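You operate a simulated robot arm through the tools that you are given. There is no shell and no other tool. Be economical: measure what you need, move in short steps, check, and stop when the job is done.

You run a simulated robot arm. Do the job below in one go: nothing can be reset, and whatever is moved stays where it is left.

## Task
Square up the blue paper stack on the jog table.
Fine: stack on the tray, tray tilted, jog switch on till the edges are even; then switch off, tray level, stack back where it lay; leave the other stacks.

The check looks at the end state, three seconds after you hand in, the way a careful person would. Anything else that was tipped, shoved, dropped, spilled or broken makes it a failure.

## Robot
A 7-joint arm with a fingered hand on a trunk, on a base that drives. Base frame: it is fixed to the floor where the robot stands at the start and does not move with it; the origin is under the middle of the robot, x ahead of it, y to its left, z up. Readings come in m, rad, newtons and seconds.
With the tool pointing down near the work surface it reaches from about 0.28 to 0.7 m from the robot's upright axis, wherever it stands. Its first joint turns from -1.204 to 3.002 rad. Places, roughly: bed of the jog tray [0.6, 0.2, 0.9]; jog switch [0.4, 0.5, 0.8]; jog tray [0.6, 0.3, 0.9]. Payload 3.4 kg.
Tool frame: the origin (TCP) lies between the finger pads and is the grasp point; the fingertips stand 0.025 m ahead of it; z points along the fingers, y is the line along which they close. Largest opening 0.088 m; the body of the gripper starts 0.029 m behind the TCP. The gripper is a hand of 5 fingers: y runs from the thumb to the fingers, the wrist lies at [-0.013, -0.097, -0.162] in the tool frame, and closing takes about 1.5 s.
Orientation is told as [roll, pitch, yaw] about the base's x, y, z axes, in that order, counted from this pose: with the fingers straight down and the wrist toward the robot, the tool's x, y and z point along [0, 1, 0], [1, 0, 0] and [0, 0, -1] of the base frame.

## Interface
- The arm moves only by the tool move_arm. Its argument "motion" is a list of rows, each a list of 2 entries, a list of its own where there are three numbers: the shift along the tool's x, y, z in m, then the turn, a rotation vector about the tool's x, y, z in degrees. In form: [[[dx, dy, dz], [wx, wy, wz]], ...]. A call has 1 to 8 rows; each row shifts and turns the commanded pose from where the row before left it, along the tool's axes as they then stand. "gripper" is the finger opening in m, from 0 to 0.088, set as the call begins (left out, the last holds). A row lasts 0.2 s, in which the tool goes at most 0.05 m and 0.15 rad; a call with a longer step from one row to the next is refused whole, and so is a gripper value outside its range. Where a pose cannot be reached the arm comes as near as it can. A force on the tool above 90 N (or 10 N above the force at the start of the call, whichever is more), or a blocked arm, ends the call early, and 0.2 s more pass. The fingers move at their own pace (about 0.153 m/s each) and stop on an object; they squeeze with about 23 N. The grip force told is the motor's: it shows also when the fingers shut on nothing. Time passes only in rows, and 0.2 s behind the last, so rows that do not move let the fingers close. The reply holds the time, the measured pose of the TCP, the force on the tool along the base axes, the opening and the grip force, in the units named above and with some noise, with the torque about the TCP (base axes, N m) and any sound that the robot's microphone picked up, and new pictures: "show" is both (left out), scene, wrist or none.
- Cameras (640 x 400 px; columns grow to the right, rows downward): "scene" is now at [0.1225, 0.0247, 1.3774]; the picture's right is [0.32, -0.95, 0.00], its down [-0.69, -0.23, -0.69] and it looks along [0.65, 0.22, -0.73] (base axes); focal length 276 px, centre (320, 200). "wrist" rides on the gripper at [0.059, -0.079, -0.105] in the tool frame; the picture's right is [-0.73, 0.32, -0.61], its down [-0.62, -0.68, 0.38] and it looks along [-0.29, 0.66, 0.70] (tool axes); focal length 234 px, centre (320, 200). There is no depth. A picture from a camera that has moved, and an enlarged one, comes with that camera's place and axes in the base frame and with its lens.
- move_column(by): slides the trunk up (or, below 0, down) by that many m; the arm and the scene camera ride with it, the base frame stays. It gives what a move gives, with no picture.
- base_move(legs): drives the robot by 1 to 6 legs, each [ahead, left, turn to the left] in m, m and rad, along the robot's own axes; the way and the turn of a leg run together, so that a leg with both is an arc; at most 1.5 m and 3.142 rad a leg. The arm and the cameras ride along, it lands a little off, and it stops where it bumps. It gives what a move gives, and a new picture of the scene camera.
- hand_shape(shape): the hand has 5 fingers and takes this shape, open, in about a second: jaw (thumb against the fingers, like two jaws); tri (thumb and two fingers); tip (a fingertip pinch); poke (one finger out to press); point (the index stretched); flat (the hand flat); cup (the hand cupped); fist (a fist). The gripper value then closes the fingers along that shape, each until it touches; the sizes above hold for jaw. It gives what a move gives, with no picture.
- aim_head(pan, tilt): turns the head with the scene camera to pan (to the left, within 1.501 rad either way) and tilt (down, from -0.506 to 1.204), counted from straight ahead of the robot. It gives what a move gives, and a new picture of the scene camera.
- close_up(camera, box): a new picture of the part [left, top, right, bottom] of that camera's present view, enlarged. The clock stands still meanwhile.
- sign_off(): hands the job in; it is judged then, once.

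Go step by step. Nothing tells you exact positions but the pictures and the camera data: compare them with the known pose of the tool, close in by small moves and look again before you grip or let go. The budget is 120 turns and 260 pictures, counting those below and the enlarged ones. Unless the task says otherwise, let go and move clear before handing in, and close with one line.

The tools are called by a JSON object that holds its "op" and its "data". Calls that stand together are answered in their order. move_arm: Moves the arm, as the interface text tells. Its arguments: {"type":"object","properties":{"motion":{"type":"array"},"gripper":{"type":"number"},"show":{"type":"string","enum":["both","scene","wrist","none"]}},"required":["motion"]} The other tools are called the same way: move_column (by) slides the trunk up or down; hand_shape (shape) gives the hand a shape; base_move (legs) drives the base; aim_head (pan, tilt) turns the head that bears the scene camera; close_up (camera, box) takes an enlarged picture of a part of a camera's view; sign_off () hands the job in.

At the start:

```text
t: 0.0
ee_pos: [0.2805, 0.1805, 1.1932]
ee_rot: [0.001, 0.001, 0.004]
force: [0.5, 0.0, 0.8]
torque: [0.0, -0.01, 0.01]
opening: 0.0875
gripper_force: 0.0
shape: jaw
trunk travel left (down, up): [-0.65, 0.29]
robot x, y, heading: [-0.0028, -0.0002, 0.0]
head pan, tilt: [0.328, 0.815]
```

scene: 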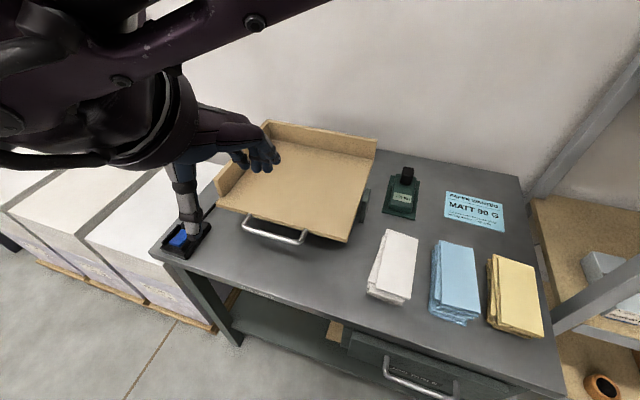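
wrist: 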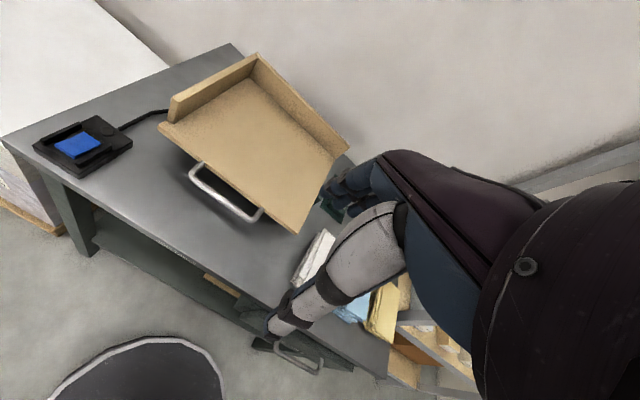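

I see the table with the tray (walls at the back and left, a handle in front), the blue rocker switch at left, and white, blue and yellow stacks at right. I'll look closer first.

{"op": "close_up", "data": {"camera": "scene", "box": [340, 150, 580, 350]}}

{"op": "close_up", "data": {"camera": "scene", "box": [150, 100, 390, 270]}}

{"op": "close_up", "data": {"camera": "wrist", "box": [20, 30, 360, 250]}}

```text
2.00 times, centred on (460, 250) of scene
camera zoom: at [0.1225, 0.0247, 1.3774], right [0.32, -0.95, 0.0], down [-0.69, -0.23, -0.69], along [0.65, 0.22, -0.73], focal length 551 px, centre (40, 100)
```

zoom: 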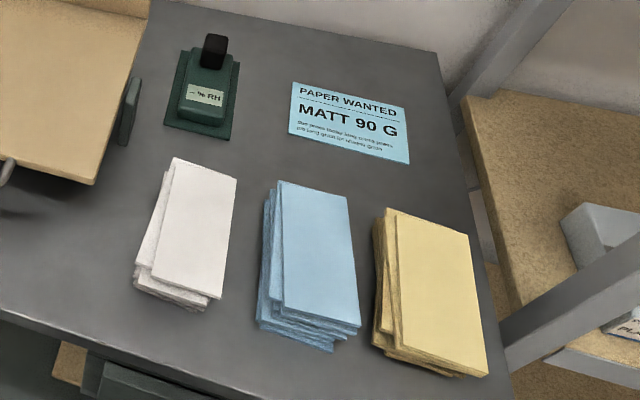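

```text
2.35 times, centred on (270, 185) of scene
camera zoom: at [0.1225, 0.0247, 1.3774], right [0.32, -0.95, 0.0], down [-0.69, -0.23, -0.69], along [0.65, 0.22, -0.73], focal length 648 px, centre (438, 235)
```

zoom: 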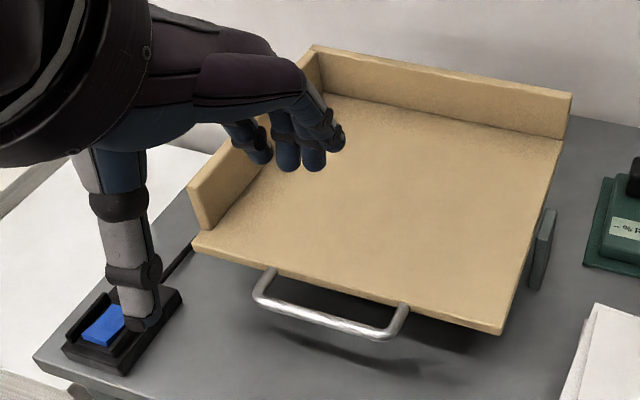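

```text
1.82 times, centred on (190, 140) of wrist
camera zoom: at [0.2023, 0.2392, 1.2973], right [0.32, -0.73, 0.61], down [-0.68, -0.62, -0.38], along [0.66, -0.29, -0.7], focal length 426 px, centre (556, 309)
```

zoom: 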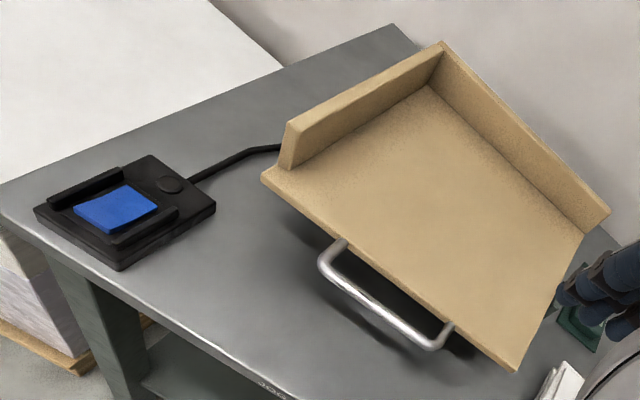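

The stacks are close together, so I'll move the hand above the blue stack, turned so it closes across the stack's width, and look from there.

{"op": "move_arm", "data": {"motion": [[[-0.03, 0.0275, 0.005], [0, 0, 0]], [[-0.03, 0.0275, 0.005], [0, 0, 0]], [[-0.03, 0.0275, 0.005], [0, 0, 0]], [[-0.03, 0.0275, 0.005], [0, 0, 0]], [[-0.03, 0.0275, 0.005], [0, 0, 0]], [[-0.03, 0.0275, 0.005], [0, 0, 0]], [[-0.03, 0.0275, 0.005], [0, 0, 0]], [[-0.03, 0.0275, 0.005], [0, 0, 0]]], "show": "none"}}

{"op": "move_arm", "data": {"motion": [[[0, 0, 0], [0, 0, 7.5]], [[0, 0, 0], [0, 0, 7.5]], [[0, 0, 0], [0, 0, 7.5]], [[0, 0, 0], [0, 0, 7.5]], [[0, 0, 0], [0, 0, 7.5]], [[0, 0, 0], [0, 0, 7.5]]], "show": "none"}}

{"op": "move_arm", "data": {"motion": [[[0, 0, 0], [0, 0, 7.5]], [[0, 0, 0], [0, 0, 7.5]], [[0, 0, 0], [0, 0, 7.5]], [[0, 0, 0], [0, 0, 7.5]], [[0, 0, 0], [0, 0, 7.5]], [[0, 0, 0], [0, 0, 7.5]]]}}

```text
t: 1.8
ee_pos: [0.5015, -0.0585, 1.1517]
ee_rot: [0.003, 0.0, 0.001]
force: [-0.9, 0.1, -0.6]
torque: [0.01, 0.02, 0.01]
opening: 0.0876
gripper_force: 0.1
shape: jaw
trunk travel left (down, up): [-0.65, 0.29]
robot x, y, heading: [-0.0042, -0.001, -0.004]
head pan, tilt: [0.328, 0.815]
```

```text
t: 3.2
ee_pos: [0.5013, -0.0583, 1.1513]
ee_rot: [-0.001, 0.002, -0.787]
force: [-0.2, 0.4, 0.7]
torque: [-0.04, 0.0, -0.02]
opening: 0.0878
gripper_force: 0.0
shape: jaw
trunk travel left (down, up): [-0.65, 0.29]
robot x, y, heading: [0.0025, -0.0032, 0.006]
head pan, tilt: [0.328, 0.815]
```

```text
t: 4.6
ee_pos: [0.4543, -0.068, 1.1052]
ee_rot: [0.008, 0.007, -1.568]
force: [0.2, -0.9, -0.1]
torque: [0.0, 0.06, 0.03]
opening: 0.0877
gripper_force: 0.1
shape: jaw
out of reach, approached as far as the arm can: row 4, 5, 6
trunk travel left (down, up): [-0.65, 0.29]
robot x, y, heading: [-0.0012, -0.0008, 0.003]
head pan, tilt: [0.328, 0.815]
camera scene: at [0.1226, 0.0251, 1.3774], right [0.32, -0.95, 0.0], down [-0.69, -0.23, -0.69], along [0.65, 0.22, -0.73], focal length 276 px, centre (320, 200)
camera wrist: at [0.5132, 0.0107, 1.2109], right [-0.73, -0.33, 0.6], down [-0.62, 0.68, -0.38], along [-0.28, -0.65, -0.7], focal length 234 px, centre (320, 200)
```

scene: 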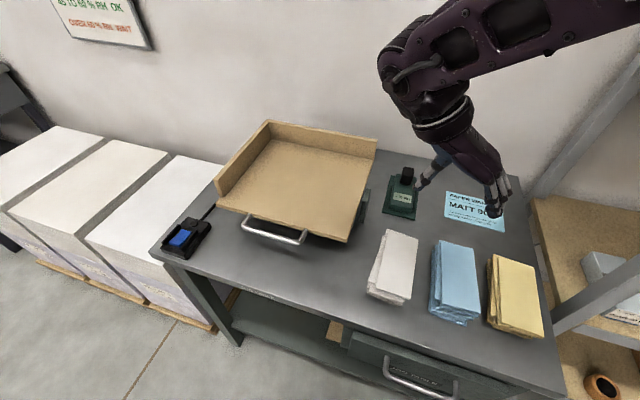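
wrist: 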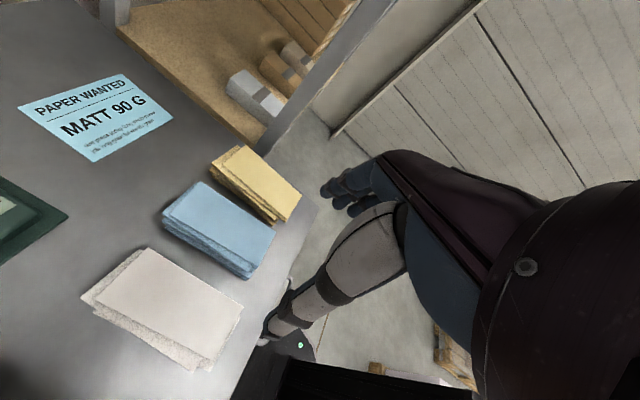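

There are signs and a humidity meter; I'll read them before handling the paper.

{"op": "aim_head", "data": {"pan": 0.75, "tilt": 0.35}}

{"op": "close_up", "data": {"camera": "wrist", "box": [0, 60, 320, 380]}}

```text
t: 5.5
ee_pos: [0.4561, -0.0689, 1.1057]
ee_rot: [0.009, 0.007, -1.563]
force: [0.7, -0.2, -0.2]
torque: [-0.01, 0.02, -0.02]
opening: 0.0874
gripper_force: 0.1
shape: jaw
trunk travel left (down, up): [-0.65, 0.29]
robot x, y, heading: [-0.0001, 0.0029, -0.003]
head pan, tilt: [0.75, 0.351]
camera scene: at [0.1151, 0.0624, 1.4182], right [0.68, -0.73, 0.0], down [-0.25, -0.23, -0.94], along [0.69, 0.64, -0.34], focal length 276 px, centre (320, 200)
```

scene: 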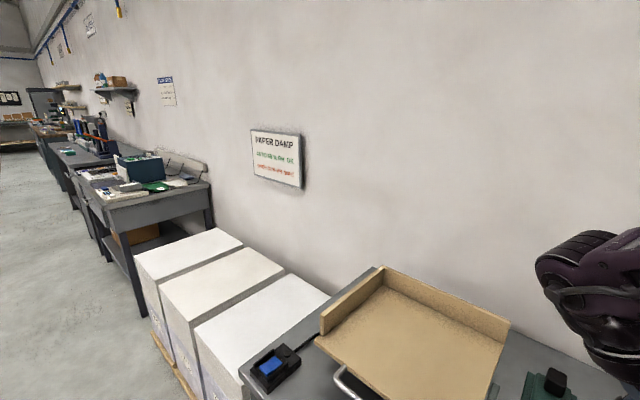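

```text
1.25 times, centred on (160, 220) of wrist
camera zoom: at [0.5134, 0.0106, 1.2112], right [-0.73, -0.33, 0.6], down [-0.63, 0.68, -0.38], along [-0.28, -0.65, -0.7], focal length 293 px, centre (520, 175)
```

zoom: 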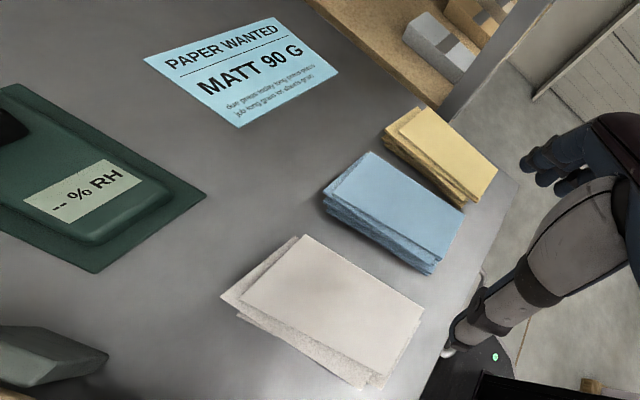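

{"op": "close_up", "data": {"camera": "scene", "box": [235, 115, 325, 200]}}

{"op": "close_up", "data": {"camera": "wrist", "box": [10, 60, 180, 170]}}

{"op": "aim_head", "data": {"pan": 0.55, "tilt": 0.9}}

```text
4.71 times, centred on (280, 158) of scene
camera zoom: at [0.1151, 0.0624, 1.4182], right [0.68, -0.73, 0.0], down [-0.25, -0.23, -0.94], along [0.69, 0.64, -0.34], focal length 1297 px, centre (508, 400)
```

zoom: 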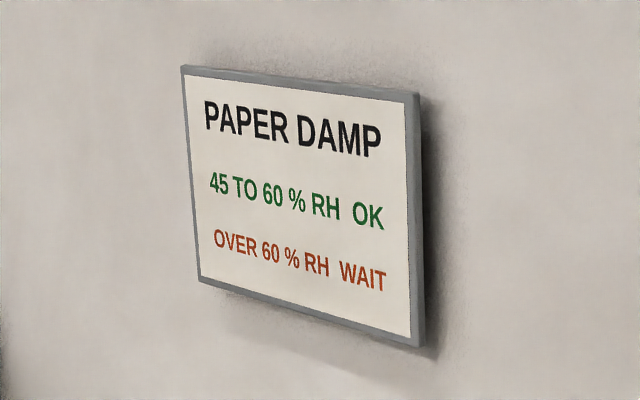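

```text
3.64 times, centred on (95, 115) of wrist
camera zoom: at [0.5134, 0.0106, 1.2112], right [-0.73, -0.33, 0.6], down [-0.63, 0.68, -0.38], along [-0.28, -0.65, -0.7], focal length 852 px, centre (1138, 509)
```

zoom: 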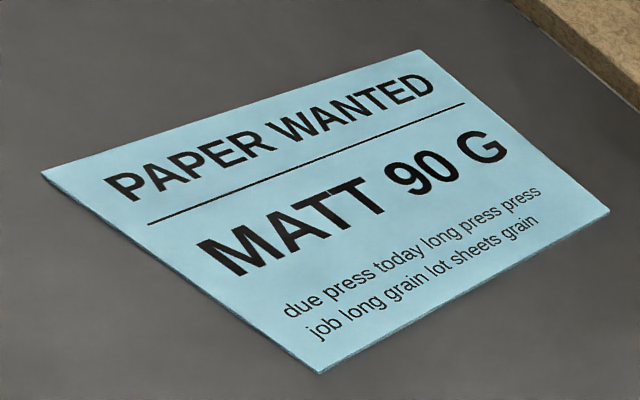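

```text
t: 6.5
ee_pos: [0.4557, -0.0677, 1.1053]
ee_rot: [0.008, 0.008, -1.564]
force: [0.1, 0.5, 0.3]
torque: [-0.02, -0.01, 0.0]
opening: 0.0875
gripper_force: 0.1
shape: jaw
trunk travel left (down, up): [-0.65, 0.29]
robot x, y, heading: [-0.0007, 0.0004, -0.001]
head pan, tilt: [0.55, 0.901]
camera scene: at [0.1113, 0.0385, 1.3708], right [0.52, -0.85, 0.0], down [-0.67, -0.41, -0.62], along [0.53, 0.33, -0.78], focal length 276 px, centre (320, 200)
```

scene: 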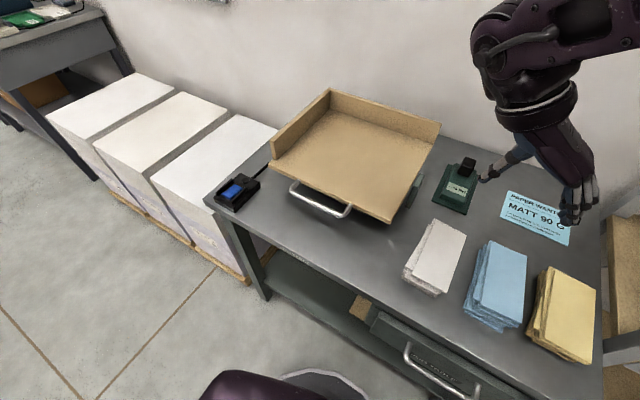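

Blue stack: top about z 0.84, centre about (0.49, −0.165), length along x. The table is at about 0.79. I'm moving above it now.

{"op": "move_arm", "data": {"motion": [[[-0.002, 0.018, 0.03], [0, 0, 0]], [[-0.002, 0.018, 0.03], [0, 0, 0]], [[-0.002, 0.018, 0.03], [0, 0, 0]], [[-0.002, 0.018, 0.03], [0, 0, 0]], [[-0.002, 0.018, 0.03], [0, 0, 0]], [[-0.002, 0.018, 0.03], [0, 0, 0]]], "show": "wrist"}}

{"op": "aim_head", "data": {"pan": -0.15, "tilt": 0.95}}

```text
t: 7.9
ee_pos: [0.4442, -0.1759, 0.9231]
ee_rot: [0.0, 0.003, -1.569]
force: [0.2, 0.0, -0.6]
torque: [-0.01, 0.01, 0.02]
opening: 0.0877
gripper_force: 0.1
shape: jaw
trunk travel left (down, up): [-0.65, 0.29]
robot x, y, heading: [-0.0007, -0.0013, -0.002]
head pan, tilt: [0.55, 0.901]
camera wrist: at [0.5032, -0.0977, 1.0294], right [-0.73, -0.32, 0.61], down [-0.62, 0.68, -0.38], along [-0.29, -0.66, -0.7], focal length 234 px, centre (320, 200)
```

wrist: 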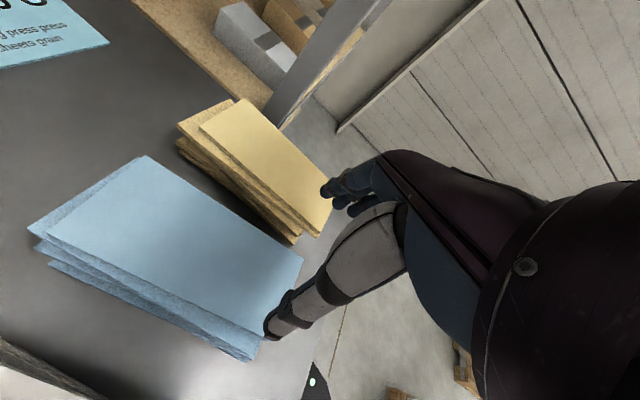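

```text
t: 8.9
ee_pos: [0.443, -0.1748, 0.9255]
ee_rot: [-0.001, 0.001, -1.568]
force: [0.1, -0.2, -0.1]
torque: [-0.03, -0.02, 0.04]
opening: 0.0875
gripper_force: 0.1
shape: jaw
trunk travel left (down, up): [-0.65, 0.29]
robot x, y, heading: [-0.0043, 0.0008, -0.007]
head pan, tilt: [-0.15, 0.949]
camera scene: at [0.1188, -0.0119, 1.3671], right [-0.15, -0.99, 0.0], down [-0.8, 0.12, -0.58], along [0.58, -0.09, -0.81], focal length 276 px, centre (320, 200)
```

scene: 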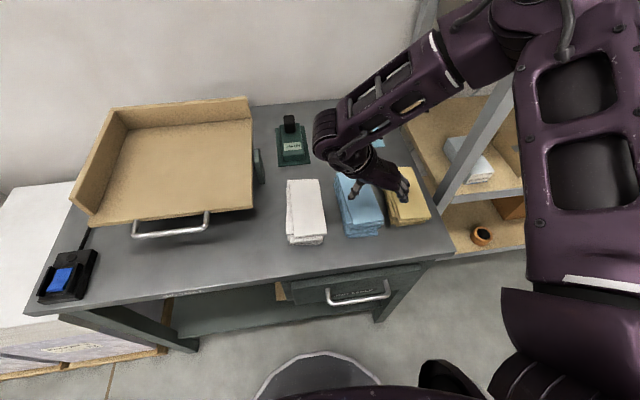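

The hand tracks well. I'm aligning over the stack centre with a slight yaw, still above it.

{"op": "move_arm", "data": {"motion": [[[0.024, -0.0095, 0.008], [0, 0, -1.2]], [[0.023, -0.0095, 0.008], [0, 0, -1.1]], [[0, 0, 0], [0, 0, 0]]], "show": "wrist"}}

{"op": "close_up", "data": {"camera": "scene", "box": [260, 110, 460, 260]}}

```text
t: 9.8
ee_pos: [0.4909, -0.1551, 0.9091]
ee_rot: [0.0, 0.002, -1.53]
force: [0.7, -0.2, -0.8]
torque: [-0.01, -0.04, -0.01]
opening: 0.0877
gripper_force: 0.1
shape: jaw
trunk travel left (down, up): [-0.65, 0.29]
robot x, y, heading: [0.0003, -0.0041, -0.002]
head pan, tilt: [-0.15, 0.949]
camera wrist: at [0.5469, -0.0738, 1.013], right [-0.71, -0.35, 0.61], down [-0.65, 0.66, -0.38], along [-0.26, -0.67, -0.7], focal length 234 px, centre (320, 200)
```

wrist: 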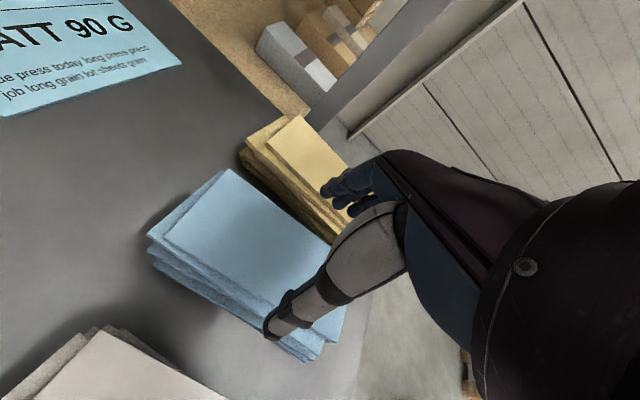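

```text
2.67 times, centred on (360, 185) of scene
camera zoom: at [0.1184, -0.0124, 1.3671], right [-0.15, -0.99, 0.0], down [-0.8, 0.12, -0.58], along [0.58, -0.09, -0.81], focal length 735 px, centre (213, 240)
```

zoom: 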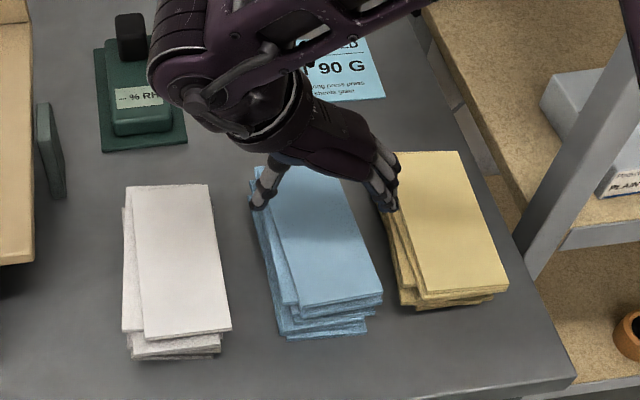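

Alignment looks right; clearances to the neighbouring stacks are about 2–3 cm. I'll descend part way and check the fingers against the edges.

{"op": "move_arm", "data": {"motion": [[[0, 0.0015, 0.015], [0, 0, 0]], [[0, 0, 0.015], [0, 0, 0]], [[0, 0, 0.007], [0, 0, 0]], [[0, 0, 0], [0, 0, 0]]], "show": "wrist"}}

{"op": "close_up", "data": {"camera": "scene", "box": [320, 140, 420, 240]}}

{"op": "close_up", "data": {"camera": "wrist", "box": [200, 150, 420, 370]}}

```text
t: 10.8
ee_pos: [0.492, -0.1585, 0.8719]
ee_rot: [0.0, 0.002, -1.526]
force: [0.1, 0.0, -0.1]
torque: [0.0, -0.01, -0.02]
opening: 0.0877
gripper_force: 0.0
shape: jaw
trunk travel left (down, up): [-0.65, 0.29]
robot x, y, heading: [0.0005, 0.0029, -0.002]
head pan, tilt: [-0.15, 0.949]
camera wrist: at [0.547, -0.0766, 0.9763], right [-0.71, -0.35, 0.61], down [-0.65, 0.66, -0.38], along [-0.26, -0.67, -0.7], focal length 234 px, centre (320, 200)
```

wrist: 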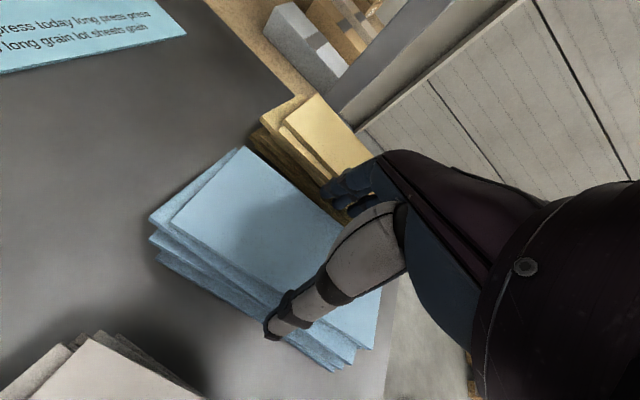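

```text
4.00 times, centred on (370, 190) of scene
camera zoom: at [0.1188, -0.012, 1.3671], right [-0.15, -0.99, 0.0], down [-0.8, 0.12, -0.58], along [0.58, -0.09, -0.81], focal length 1102 px, centre (120, 240)
```

zoom: 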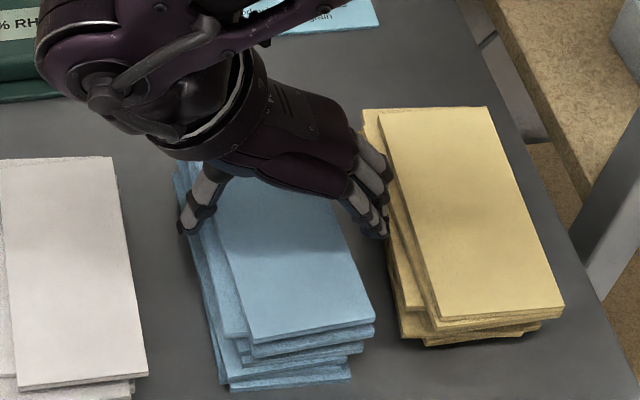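

```text
1.82 times, centred on (310, 260) of wrist
camera zoom: at [0.547, -0.0766, 0.9763], right [-0.71, -0.35, 0.61], down [-0.65, 0.66, -0.38], along [-0.26, -0.67, -0.7], focal length 426 px, centre (338, 91)
```

zoom: 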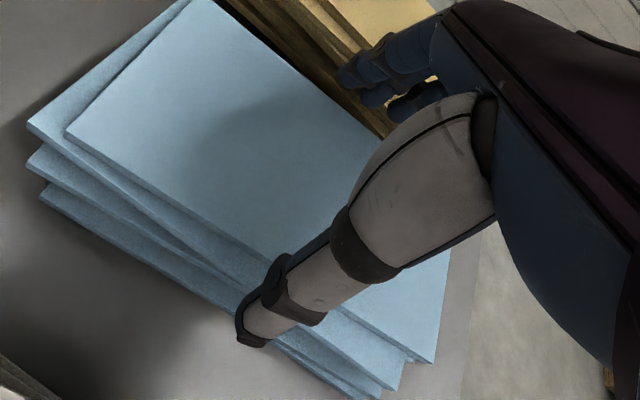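

Thumb and fingers straddle the stack. I'll descend slowly and watch the force.

{"op": "move_arm", "data": {"motion": [[[0, 0, 0.01], [0, 0, 0]], [[0, 0, 0.01], [0, 0, 0]], [[0, 0, 0], [0, 0, 0]]], "show": "none"}}

{"op": "close_up", "data": {"camera": "scene", "box": [320, 140, 420, 240]}}

{"op": "close_up", "data": {"camera": "wrist", "box": [200, 150, 420, 370]}}

```text
t: 11.6
ee_pos: [0.4913, -0.1584, 0.8515]
ee_rot: [0.0, 0.001, -1.53]
force: [0.4, -1.2, 0.4]
torque: [0.0, -0.02, -0.01]
opening: 0.088
gripper_force: 0.0
shape: jaw
trunk travel left (down, up): [-0.65, 0.29]
robot x, y, heading: [-0.0034, 0.0001, 0.0]
head pan, tilt: [-0.15, 0.949]
```

```text
4.00 times, centred on (370, 190) of scene
camera zoom: at [0.1186, -0.0119, 1.3671], right [-0.15, -0.99, 0.0], down [-0.8, 0.12, -0.58], along [0.58, -0.09, -0.81], focal length 1102 px, centre (120, 240)
```

zoom: 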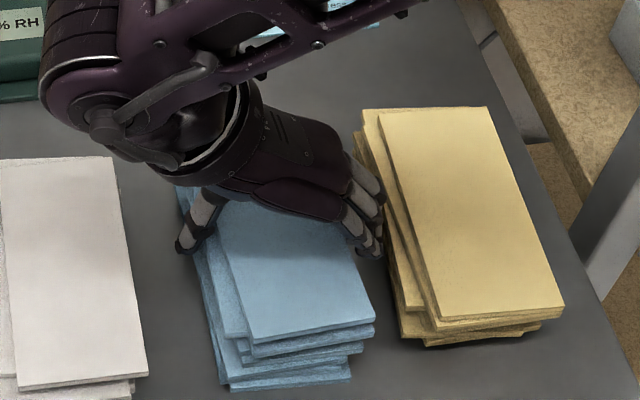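

```text
1.82 times, centred on (310, 260) of wrist
camera zoom: at [0.5467, -0.0767, 0.9568], right [-0.71, -0.35, 0.61], down [-0.65, 0.66, -0.38], along [-0.26, -0.67, -0.7], focal length 426 px, centre (338, 91)
```

zoom: 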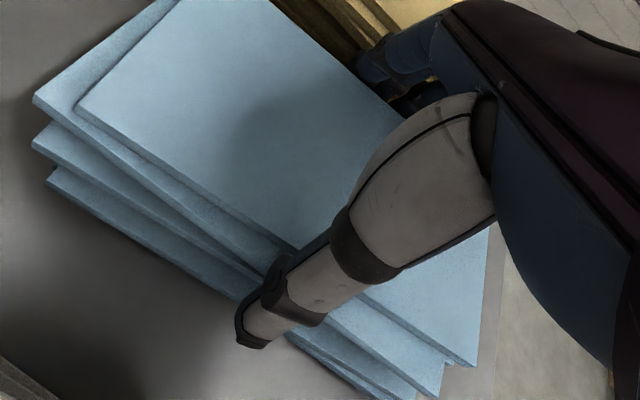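

{"op": "move_arm", "data": {"motion": [[[0, 0, 0.01], [0, 0, 0]], [[0, 0, 0], [0, 0, 0]]], "show": "none"}}

{"op": "move_arm", "data": {"motion": [[[0, 0, 0.01], [0, 0, 0]], [[0, 0, 0.006], [0, 0, 0]], [[0, 0, 0], [0, 0, 0]]], "show": "wrist"}}

{"op": "close_up", "data": {"camera": "scene", "box": [320, 140, 420, 240]}}

```text
t: 12.2
ee_pos: [0.4906, -0.1576, 0.8431]
ee_rot: [-0.001, 0.002, -1.529]
force: [0.5, 2.2, 2.3]
torque: [0.08, 0.0, -0.01]
opening: 0.0881
gripper_force: 0.1
shape: jaw
trunk travel left (down, up): [-0.65, 0.29]
robot x, y, heading: [-0.0016, 0.0013, 0.002]
head pan, tilt: [-0.15, 0.949]
```

```text
t: 12.9
ee_pos: [0.4902, -0.1564, 0.8303]
ee_rot: [0.005, 0.0, -1.528]
force: [1.7, 1.1, 25.5]
torque: [0.05, -0.01, -0.01]
opening: 0.0879
gripper_force: 0.1
shape: jaw
trunk travel left (down, up): [-0.65, 0.29]
robot x, y, heading: [-0.0013, 0.0012, 0.001]
head pan, tilt: [-0.15, 0.949]
camera wrist: at [0.545, -0.0753, 0.9344], right [-0.72, -0.35, 0.6], down [-0.65, 0.65, -0.39], along [-0.26, -0.67, -0.7], focal length 234 px, centre (320, 200)
```

wrist: 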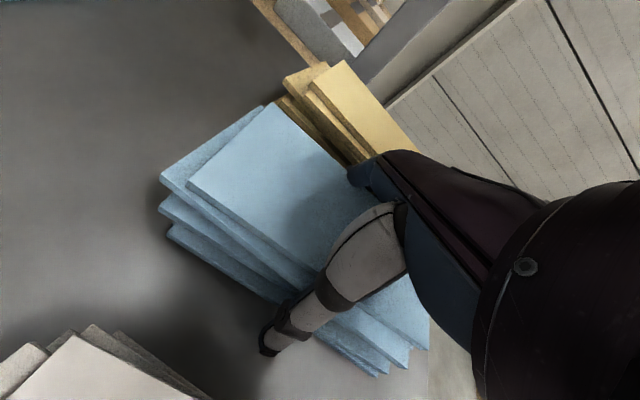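

```text
4.00 times, centred on (370, 190) of scene
camera zoom: at [0.1154, -0.0105, 1.3677], right [-0.15, -0.99, 0.0], down [-0.8, 0.12, -0.58], along [0.58, -0.09, -0.81], focal length 1102 px, centre (120, 240)
```

zoom: 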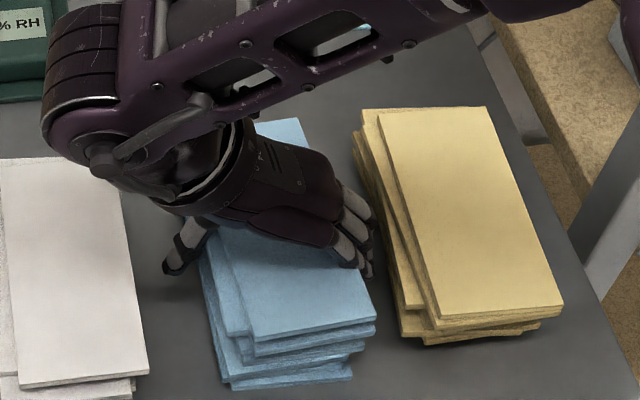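

Contact at z≈0.83, centred (palm or both tips), so I'm deep enough. I'll back off a little and close.

{"op": "move_arm", "data": {"motion": [[[0, 0, -0.005], [0, 0, 0]], [[0, 0, 0], [0, 0, 0]]], "show": "none"}}

{"op": "move_arm", "data": {"motion": [[[0, 0, 0], [0, 0, 0]], [[0, 0, 0], [0, 0, 0]], [[0, 0, 0], [0, 0, 0]], [[0, 0, 0], [0, 0, 0]], [[0, 0, 0], [0, 0, 0]], [[0, 0, 0], [0, 0, 0]], [[0, 0, 0], [0, 0, 0]], [[0, 0, 0], [0, 0, 0]]], "gripper": 0.06, "show": "wrist"}}

{"op": "close_up", "data": {"camera": "scene", "box": [320, 140, 420, 240]}}

```text
t: 13.6
ee_pos: [0.4905, -0.1565, 0.8313]
ee_rot: [-0.001, 0.001, -1.528]
force: [0.1, 2.4, 5.7]
torque: [0.0, 0.01, 0.02]
opening: 0.0878
gripper_force: 0.2
shape: jaw
trunk travel left (down, up): [-0.65, 0.29]
robot x, y, heading: [-0.0018, -0.0022, 0.001]
head pan, tilt: [-0.15, 0.949]
```

```text
t: 15.3
ee_pos: [0.4899, -0.1569, 0.8319]
ee_rot: [0.002, 0.0, -1.529]
force: [-0.6, 2.0, 3.8]
torque: [-0.21, 0.04, 0.03]
opening: 0.0623
gripper_force: 23.2
shape: jaw
trunk travel left (down, up): [-0.65, 0.29]
robot x, y, heading: [0.001, 0.0034, 0.003]
head pan, tilt: [-0.15, 0.949]
camera wrist: at [0.5461, -0.0757, 0.9367], right [-0.71, -0.35, 0.61], down [-0.65, 0.66, -0.38], along [-0.26, -0.67, -0.7], focal length 234 px, centre (320, 200)
```

wrist: 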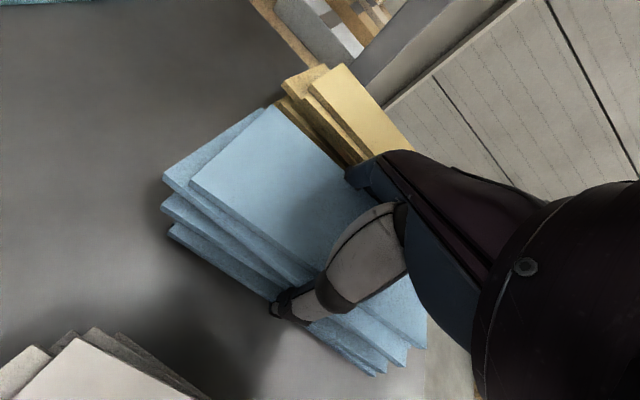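

```text
4.00 times, centred on (370, 190) of scene
camera zoom: at [0.118, -0.0113, 1.3672], right [-0.15, -0.99, 0.0], down [-0.8, 0.12, -0.58], along [0.58, -0.09, -0.81], focal length 1102 px, centre (120, 240)
```

zoom: 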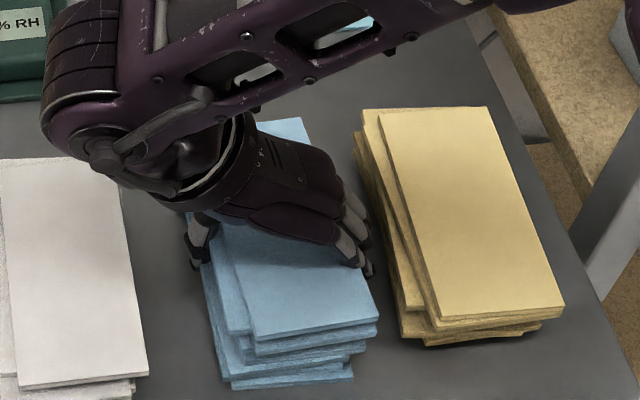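

The grip holds at about 0.062 with 23 N. I note the rest pose: TCP (0.490, −0.157, 0.832), yaw −1.529. Now a small lift to test.

{"op": "move_arm", "data": {"motion": [[[0, 0, -0.01], [0, 0, 0]], [[0, 0, -0.015], [0, 0, 0]], [[0, 0, -0.025], [0, 0, 0]], [[0, 0, 0], [0, 0, 0]]], "gripper": 0.045, "show": "both"}}

{"op": "close_up", "data": {"camera": "scene", "box": [320, 140, 420, 240]}}

```text
t: 16.4
ee_pos: [0.4914, -0.1583, 0.8804]
ee_rot: [-0.002, 0.002, -1.533]
force: [0.1, 0.2, -5.0]
torque: [0.02, -0.01, 0.0]
opening: 0.0619
gripper_force: 23.4
shape: jaw
trunk travel left (down, up): [-0.65, 0.29]
robot x, y, heading: [-0.001, -0.0019, -0.002]
head pan, tilt: [-0.15, 0.949]
camera scene: at [0.1198, -0.0123, 1.367], right [-0.15, -0.99, 0.0], down [-0.8, 0.12, -0.58], along [0.57, -0.09, -0.81], focal length 276 px, centre (320, 200)
camera wrist: at [0.5474, -0.0769, 0.9854], right [-0.71, -0.35, 0.61], down [-0.65, 0.66, -0.38], along [-0.26, -0.67, -0.7], focal length 234 px, centre (320, 200)
```

scene: 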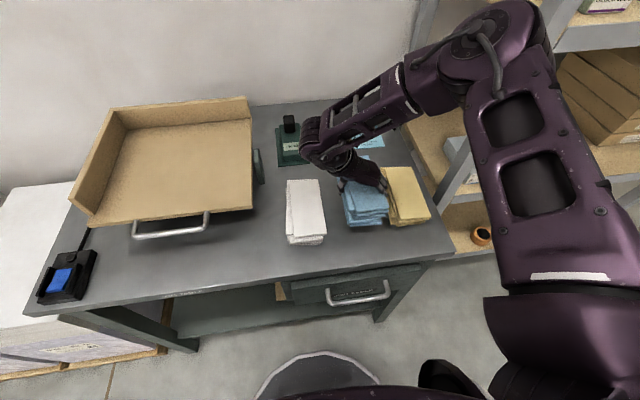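
wrist: 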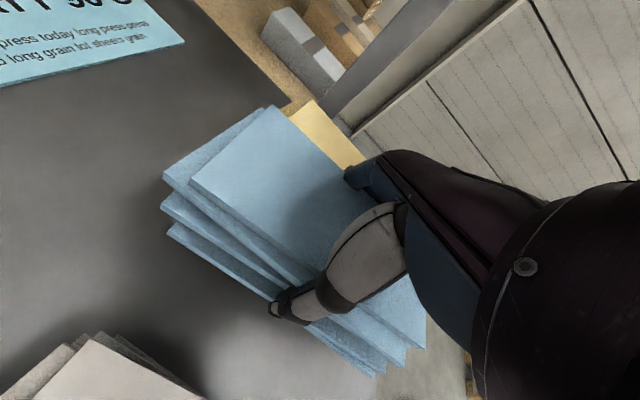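

```text
4.00 times, centred on (370, 190) of scene
camera zoom: at [0.1198, -0.0123, 1.367], right [-0.15, -0.99, 0.0], down [-0.8, 0.12, -0.58], along [0.57, -0.09, -0.81], focal length 1102 px, centre (120, 240)
```

zoom: 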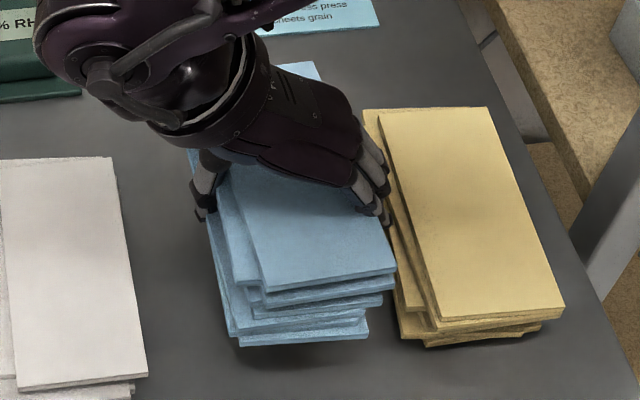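

The whole stack lifts cleanly. I'll raise it clear of the tray, then drive the base a little left so the tray is well within reach.

{"op": "move_arm", "data": {"motion": [[[0, 0, -0.03], [0, 0, 0]], [[0, 0, -0.03], [0, 0, 0]], [[0, 0, -0.03], [0, 0, 0]], [[0, 0, -0.02], [0, 0, 0]], [[0, 0, 0], [0, 0, 0]]], "show": "none"}}

{"op": "base_move", "data": {"legs": [[0, 0.15, 0]]}}

{"op": "aim_head", "data": {"pan": 0.0, "tilt": 0.85}}

```text
t: 17.6
ee_pos: [0.4902, -0.1595, 0.9923]
ee_rot: [-0.001, 0.002, -1.528]
force: [-0.4, 0.2, -3.6]
torque: [-0.03, -0.01, -0.01]
opening: 0.0621
gripper_force: 22.9
shape: jaw
trunk travel left (down, up): [-0.65, 0.29]
robot x, y, heading: [-0.0016, 0.0001, 0.003]
head pan, tilt: [-0.15, 0.949]
```

```text
t: 18.9
ee_pos: [0.4895, -0.0092, 0.9913]
ee_rot: [-0.002, 0.002, -1.534]
force: [0.2, 0.7, -3.6]
torque: [-0.03, 0.01, -0.01]
opening: 0.0622
gripper_force: 23.1
shape: jaw
trunk travel left (down, up): [-0.65, 0.29]
robot x, y, heading: [0.0008, 0.1508, -0.005]
head pan, tilt: [-0.15, 0.949]
camera scene: at [0.1197, 0.1378, 1.367], right [-0.15, -0.99, 0.0], down [-0.8, 0.12, -0.58], along [0.57, -0.09, -0.81], focal length 276 px, centre (320, 200)
```

scene: 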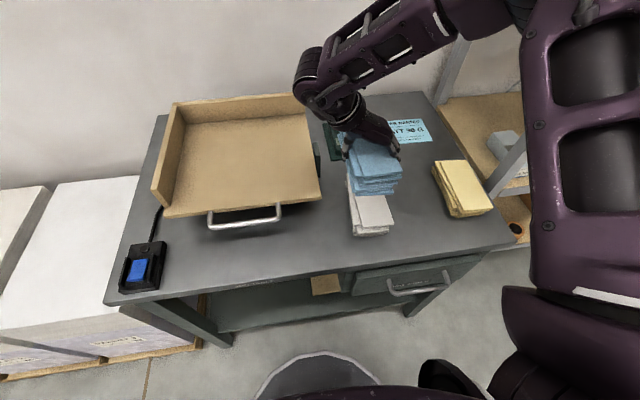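

```text
t: 19.6
ee_pos: [0.4909, -0.0115, 0.9911]
ee_rot: [-0.001, 0.0, -1.533]
force: [-0.4, 0.4, -3.7]
torque: [0.0, 0.0, -0.01]
opening: 0.0621
gripper_force: 22.8
shape: jaw
trunk travel left (down, up): [-0.65, 0.29]
robot x, y, heading: [-0.0029, 0.1492, 0.002]
head pan, tilt: [0.0, 0.85]
camera scene: at [0.1259, 0.1482, 1.3745], right [0.0, -1.0, 0.0], down [-0.75, 0.0, -0.66], along [0.66, 0.0, -0.75], focal length 276 px, centre (320, 200)
```

scene: 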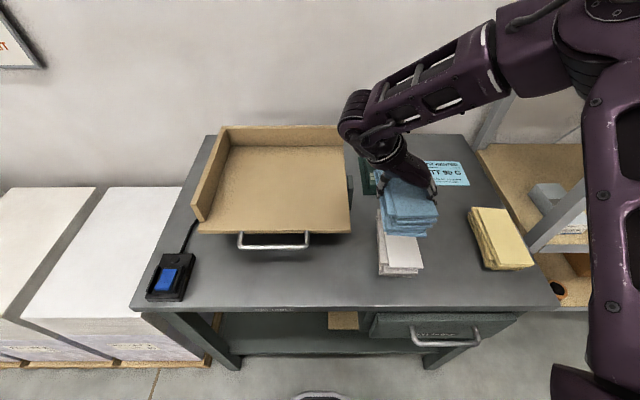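

The tray bed spans about x 0.45–0.74, y 0.085–0.39, with z about 0.89. I'm carrying the stack over it and squaring its yaw to the tray.

{"op": "move_arm", "data": {"motion": [[[0, 0, -0.005], [0, 0, 2.4]], [[0.02, -0.04, 0], [0, 0, 0]], [[0.02, -0.04, 0], [0, 0, 0]], [[0.02, -0.04, 0], [0, 0, 0]], [[0.02, -0.04, 0], [0, 0, 0]], [[0.02, -0.04, 0], [0, 0, 0]], [[0.02, -0.04, 0], [0, 0, 0]], [[0.02, -0.04, 0], [0, 0, 0]]]}}

```text
t: 21.4
ee_pos: [0.4964, 0.1712, 0.9547]
ee_rot: [0.005, 0.009, -1.572]
force: [0.3, 0.2, -3.8]
torque: [-0.04, -0.02, -0.01]
opening: 0.0622
gripper_force: 23.1
shape: jaw
out of reach, approached as far as the arm can: row 4, 5, 6, 7, 8
trunk travel left (down, up): [-0.65, 0.29]
robot x, y, heading: [-0.002, 0.1478, -0.008]
head pan, tilt: [0.0, 0.85]
camera scene: at [0.1259, 0.1484, 1.3745], right [0.0, -1.0, 0.0], down [-0.75, 0.0, -0.66], along [0.66, 0.0, -0.75], focal length 276 px, centre (320, 200)
camera wrist: at [0.5554, 0.2493, 1.0602], right [-0.73, -0.33, 0.6], down [-0.62, 0.69, -0.38], along [-0.29, -0.65, -0.7], focal length 234 px, centre (320, 200)
```

scene: 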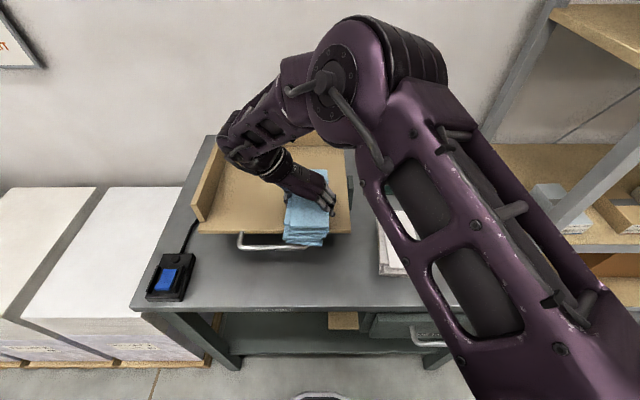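
wrist: 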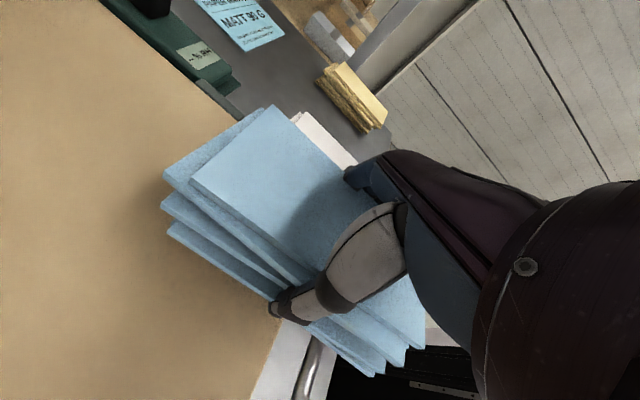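

This wrist direction limits how far left the hand can go relative to the robot. I'll bring the hand back to the comfortable spot and drive the base further left instead.

{"op": "move_arm", "data": {"motion": [[[0, 0, -0.04], [0, 0, 0]], [[0, 0.045, 0], [0, 0, 0]], [[0, 0.045, 0], [0, 0, 0]], [[0, 0.045, 0], [0, 0, 0]], [[0, 0.045, 0], [0, 0, 0]], [[0, 0.02, 0], [0, 0, 0]], [[0, 0, 0], [0, 0, 0]]], "show": "none"}}

```text
t: 23.0
ee_pos: [0.488, -0.0356, 0.9907]
ee_rot: [-0.001, 0.001, -1.576]
force: [1.0, 0.8, -4.1]
torque: [0.03, 0.02, -0.04]
opening: 0.0619
gripper_force: 22.7
shape: jaw
out of reach, approached as far as the arm can: row 1
trunk travel left (down, up): [-0.65, 0.29]
robot x, y, heading: [-0.0049, 0.1511, -0.005]
head pan, tilt: [0.0, 0.85]
```

{"op": "base_move", "data": {"legs": [[0, 0.31, 0]]}}

{"op": "aim_head", "data": {"pan": -0.35, "tilt": 0.85}}

```text
t: 25.1
ee_pos: [0.4885, 0.2756, 0.9909]
ee_rot: [-0.002, 0.001, -1.579]
force: [-0.4, -0.1, -3.9]
torque: [0.02, 0.01, -0.04]
opening: 0.0621
gripper_force: 23.1
shape: jaw
trunk travel left (down, up): [-0.65, 0.29]
robot x, y, heading: [0.0046, 0.4623, -0.009]
head pan, tilt: [0.0, 0.85]
camera scene: at [0.1279, 0.4603, 1.3745], right [-0.01, -1.0, 0.0], down [-0.75, 0.01, -0.66], along [0.66, -0.01, -0.75], focal length 276 px, centre (320, 200)
```

scene: 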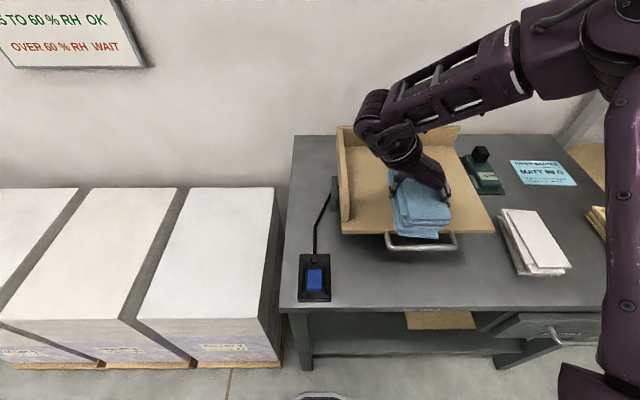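

```text
t: 25.9
ee_pos: [0.4899, 0.2754, 0.9905]
ee_rot: [-0.001, 0.0, -1.579]
force: [-0.8, 0.2, -4.4]
torque: [0.0, -0.02, 0.01]
opening: 0.062
gripper_force: 23.1
shape: jaw
trunk travel left (down, up): [-0.65, 0.29]
robot x, y, heading: [0.0045, 0.4614, -0.005]
head pan, tilt: [-0.351, 0.85]
camera scene: at [0.1229, 0.433, 1.3745], right [-0.35, -0.94, 0.0], down [-0.7, 0.26, -0.66], along [0.62, -0.23, -0.75], focal length 276 px, centre (320, 200)
```

scene: 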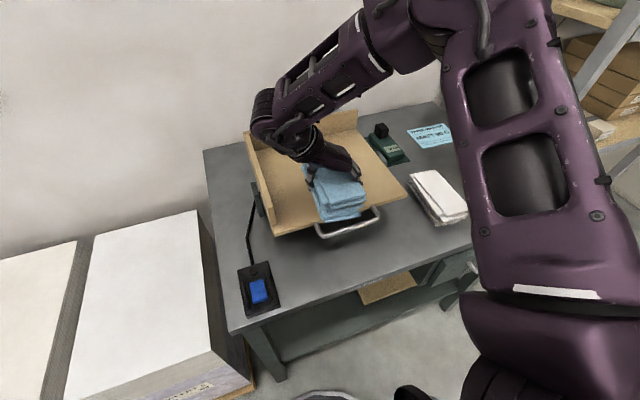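

Over the tray now. I'm moving forward to the middle-back of the bed.

{"op": "move_arm", "data": {"motion": [[[0.03, 0, 0], [0, 0, 0]], [[0.03, 0, 0], [0, 0, 0]], [[0.03, 0, 0], [0, 0, 0]], [[0.03, 0, 0], [0, 0, 0]], [[0.02, 0, 0], [0, 0, 0]], [[0, 0, 0], [0, 0, 0]]]}}

```text
t: 27.4
ee_pos: [0.5957, 0.2729, 0.9822]
ee_rot: [0.009, 0.01, -1.572]
force: [0.1, -0.1, -3.4]
torque: [0.02, -0.01, 0.01]
opening: 0.0621
gripper_force: 22.8
shape: jaw
out of reach, approached as far as the arm can: row 4, 5
trunk travel left (down, up): [-0.65, 0.29]
robot x, y, heading: [-0.0007, 0.4639, -0.012]
head pan, tilt: [-0.351, 0.85]
camera scene: at [0.1233, 0.433, 1.3745], right [-0.35, -0.94, 0.0], down [-0.7, 0.26, -0.66], along [0.62, -0.23, -0.75], focal length 276 px, centre (320, 200)
camera wrist: at [0.6543, 0.3505, 1.0882], right [-0.73, -0.33, 0.6], down [-0.62, 0.69, -0.38], along [-0.28, -0.65, -0.7], focal length 234 px, centre (320, 200)
```

scene: 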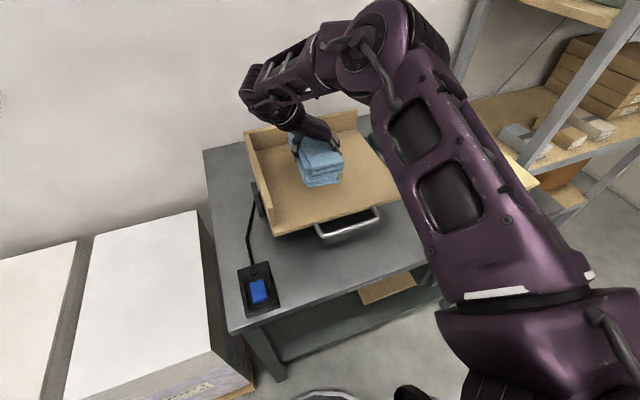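
wrist: 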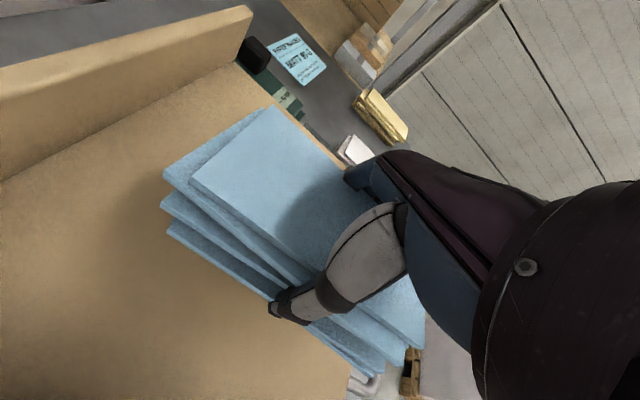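

Within the bed: 6 cm from the back wall. Now lowering slowly until touch.

{"op": "move_arm", "data": {"motion": [[[0, 0, 0.015], [0, 0, 0]], [[0, 0, 0.015], [0, 0, 0]], [[0, 0, 0], [0, 0, 0]]], "show": "wrist"}}

{"op": "close_up", "data": {"camera": "scene", "box": [230, 90, 410, 250]}}

```text
t: 28.1
ee_pos: [0.5943, 0.2725, 0.9538]
ee_rot: [-0.001, 0.002, -1.579]
force: [-0.8, -0.5, -3.8]
torque: [-0.01, -0.01, -0.01]
opening: 0.0625
gripper_force: 22.9
shape: jaw
trunk travel left (down, up): [-0.65, 0.29]
robot x, y, heading: [0.0021, 0.4608, -0.01]
head pan, tilt: [-0.351, 0.85]
camera wrist: at [0.6547, 0.3505, 1.0575], right [-0.73, -0.32, 0.61], down [-0.62, 0.69, -0.38], along [-0.3, -0.65, -0.7], focal length 234 px, centre (320, 200)
```

wrist: 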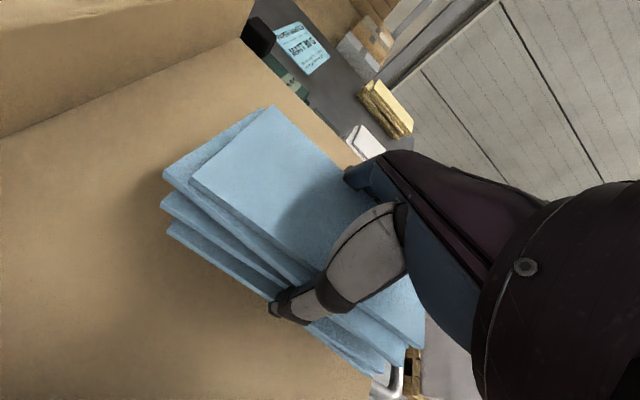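

```text
2.50 times, centred on (320, 170) of scene
camera zoom: at [0.1227, 0.4332, 1.3745], right [-0.35, -0.94, 0.0], down [-0.7, 0.26, -0.66], along [0.62, -0.23, -0.75], focal length 689 px, centre (320, 275)
```

zoom: 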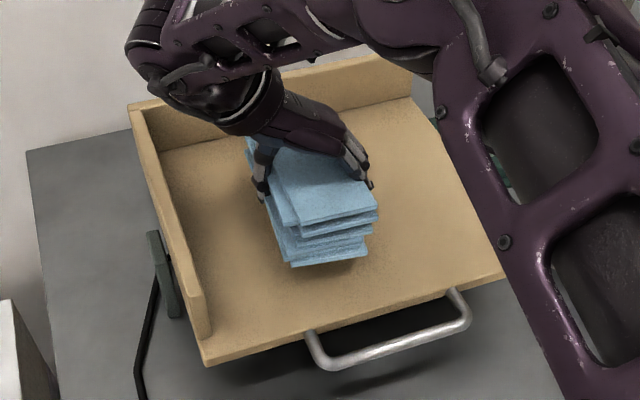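

{"op": "move_arm", "data": {"motion": [[[0.015, 0, 0], [0, 0, 0]], [[0.015, 0, 0], [0, 0, 0]], [[0, 0, 0.007], [0, 0, 0]], [[0, 0, 0.007], [0, 0, 0]], [[0, 0, 0], [0, 0, 0]]], "show": "none"}}

{"op": "close_up", "data": {"camera": "scene", "box": [230, 90, 410, 250]}}

```text
t: 29.4
ee_pos: [0.6193, 0.2709, 0.9348]
ee_rot: [-0.001, 0.002, -1.579]
force: [-1.1, -0.4, -4.0]
torque: [0.03, 0.01, 0.02]
opening: 0.0621
gripper_force: 23.0
shape: jaw
out of reach, approached as far as the arm can: row 2
trunk travel left (down, up): [-0.65, 0.29]
robot x, y, heading: [0.0031, 0.4609, -0.007]
head pan, tilt: [-0.351, 0.85]
```

```text
2.50 times, centred on (320, 170) of scene
camera zoom: at [0.1229, 0.4331, 1.3745], right [-0.35, -0.94, 0.0], down [-0.7, 0.26, -0.66], along [0.62, -0.23, -0.75], focal length 689 px, centre (320, 275)
```

zoom: 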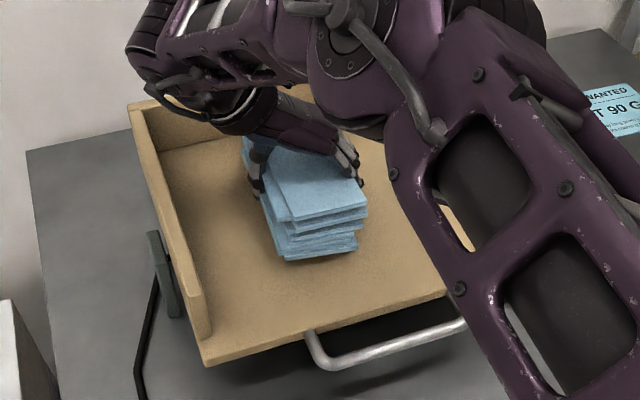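

{"op": "move_arm", "data": {"motion": [[[0, 0, 0.004], [0, 0, 0]], [[0, 0, 0], [0, 0, 0]]], "show": "none"}}

{"op": "move_arm", "data": {"motion": [[[0, 0, 0.003], [0, 0, 0]], [[0, 0, 0], [0, 0, 0]]], "show": "none"}}

```text
t: 29.9
ee_pos: [0.6199, 0.2703, 0.9323]
ee_rot: [-0.003, 0.003, -1.578]
force: [0.2, 0.0, -3.9]
torque: [0.04, 0.02, -0.01]
opening: 0.0622
gripper_force: 22.9
shape: jaw
trunk travel left (down, up): [-0.65, 0.29]
robot x, y, heading: [0.0001, 0.4633, -0.012]
head pan, tilt: [-0.351, 0.85]
```

```text
t: 30.6
ee_pos: [0.6189, 0.2698, 0.9285]
ee_rot: [-0.003, 0.004, -1.579]
force: [0.1, 0.1, -4.9]
torque: [-0.01, 0.03, 0.01]
opening: 0.0619
gripper_force: 23.3
shape: jaw
trunk travel left (down, up): [-0.65, 0.29]
robot x, y, heading: [-0.0017, 0.4633, -0.012]
head pan, tilt: [-0.351, 0.85]
```

{"op": "move_arm", "data": {"motion": [[[0, 0, 0.004], [0, 0, 0]], [[0, 0, 0], [0, 0, 0]]], "show": "none"}}

{"op": "move_arm", "data": {"motion": [[[0, 0, 0.004], [0, 0, 0]], [[0, 0, 0], [0, 0, 0]]], "show": "none"}}

{"op": "close_up", "data": {"camera": "scene", "box": [230, 90, 410, 250]}}

```text
t: 31.1
ee_pos: [0.619, 0.2703, 0.9253]
ee_rot: [-0.002, 0.002, -1.58]
force: [-0.2, 0.5, -4.1]
torque: [-0.03, -0.01, 0.02]
opening: 0.062
gripper_force: 22.8
shape: jaw
trunk travel left (down, up): [-0.65, 0.29]
robot x, y, heading: [0.0008, 0.4607, -0.006]
head pan, tilt: [-0.351, 0.85]
```

```text
t: 31.8
ee_pos: [0.6198, 0.2692, 0.9213]
ee_rot: [0.0, 0.001, -1.58]
force: [1.3, 0.0, 3.6]
torque: [-0.26, 0.11, 0.05]
opening: 0.0622
gripper_force: 23.1
shape: jaw
trunk travel left (down, up): [-0.65, 0.29]
robot x, y, heading: [0.0055, 0.4656, -0.012]
head pan, tilt: [-0.351, 0.85]
```

```text
2.50 times, centred on (320, 170) of scene
camera zoom: at [0.1219, 0.4338, 1.3747], right [-0.35, -0.94, 0.0], down [-0.7, 0.26, -0.66], along [0.62, -0.23, -0.75], focal length 689 px, centre (320, 275)
```

zoom: 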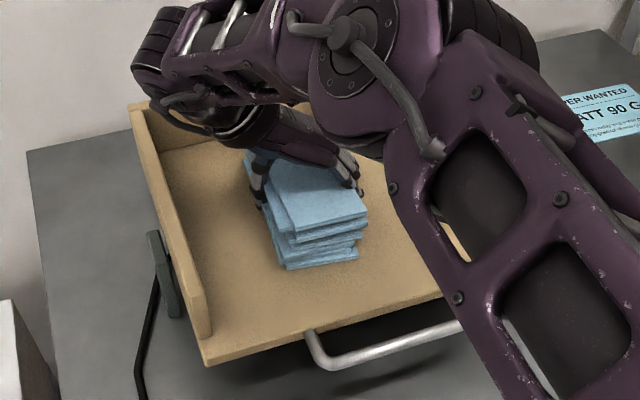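

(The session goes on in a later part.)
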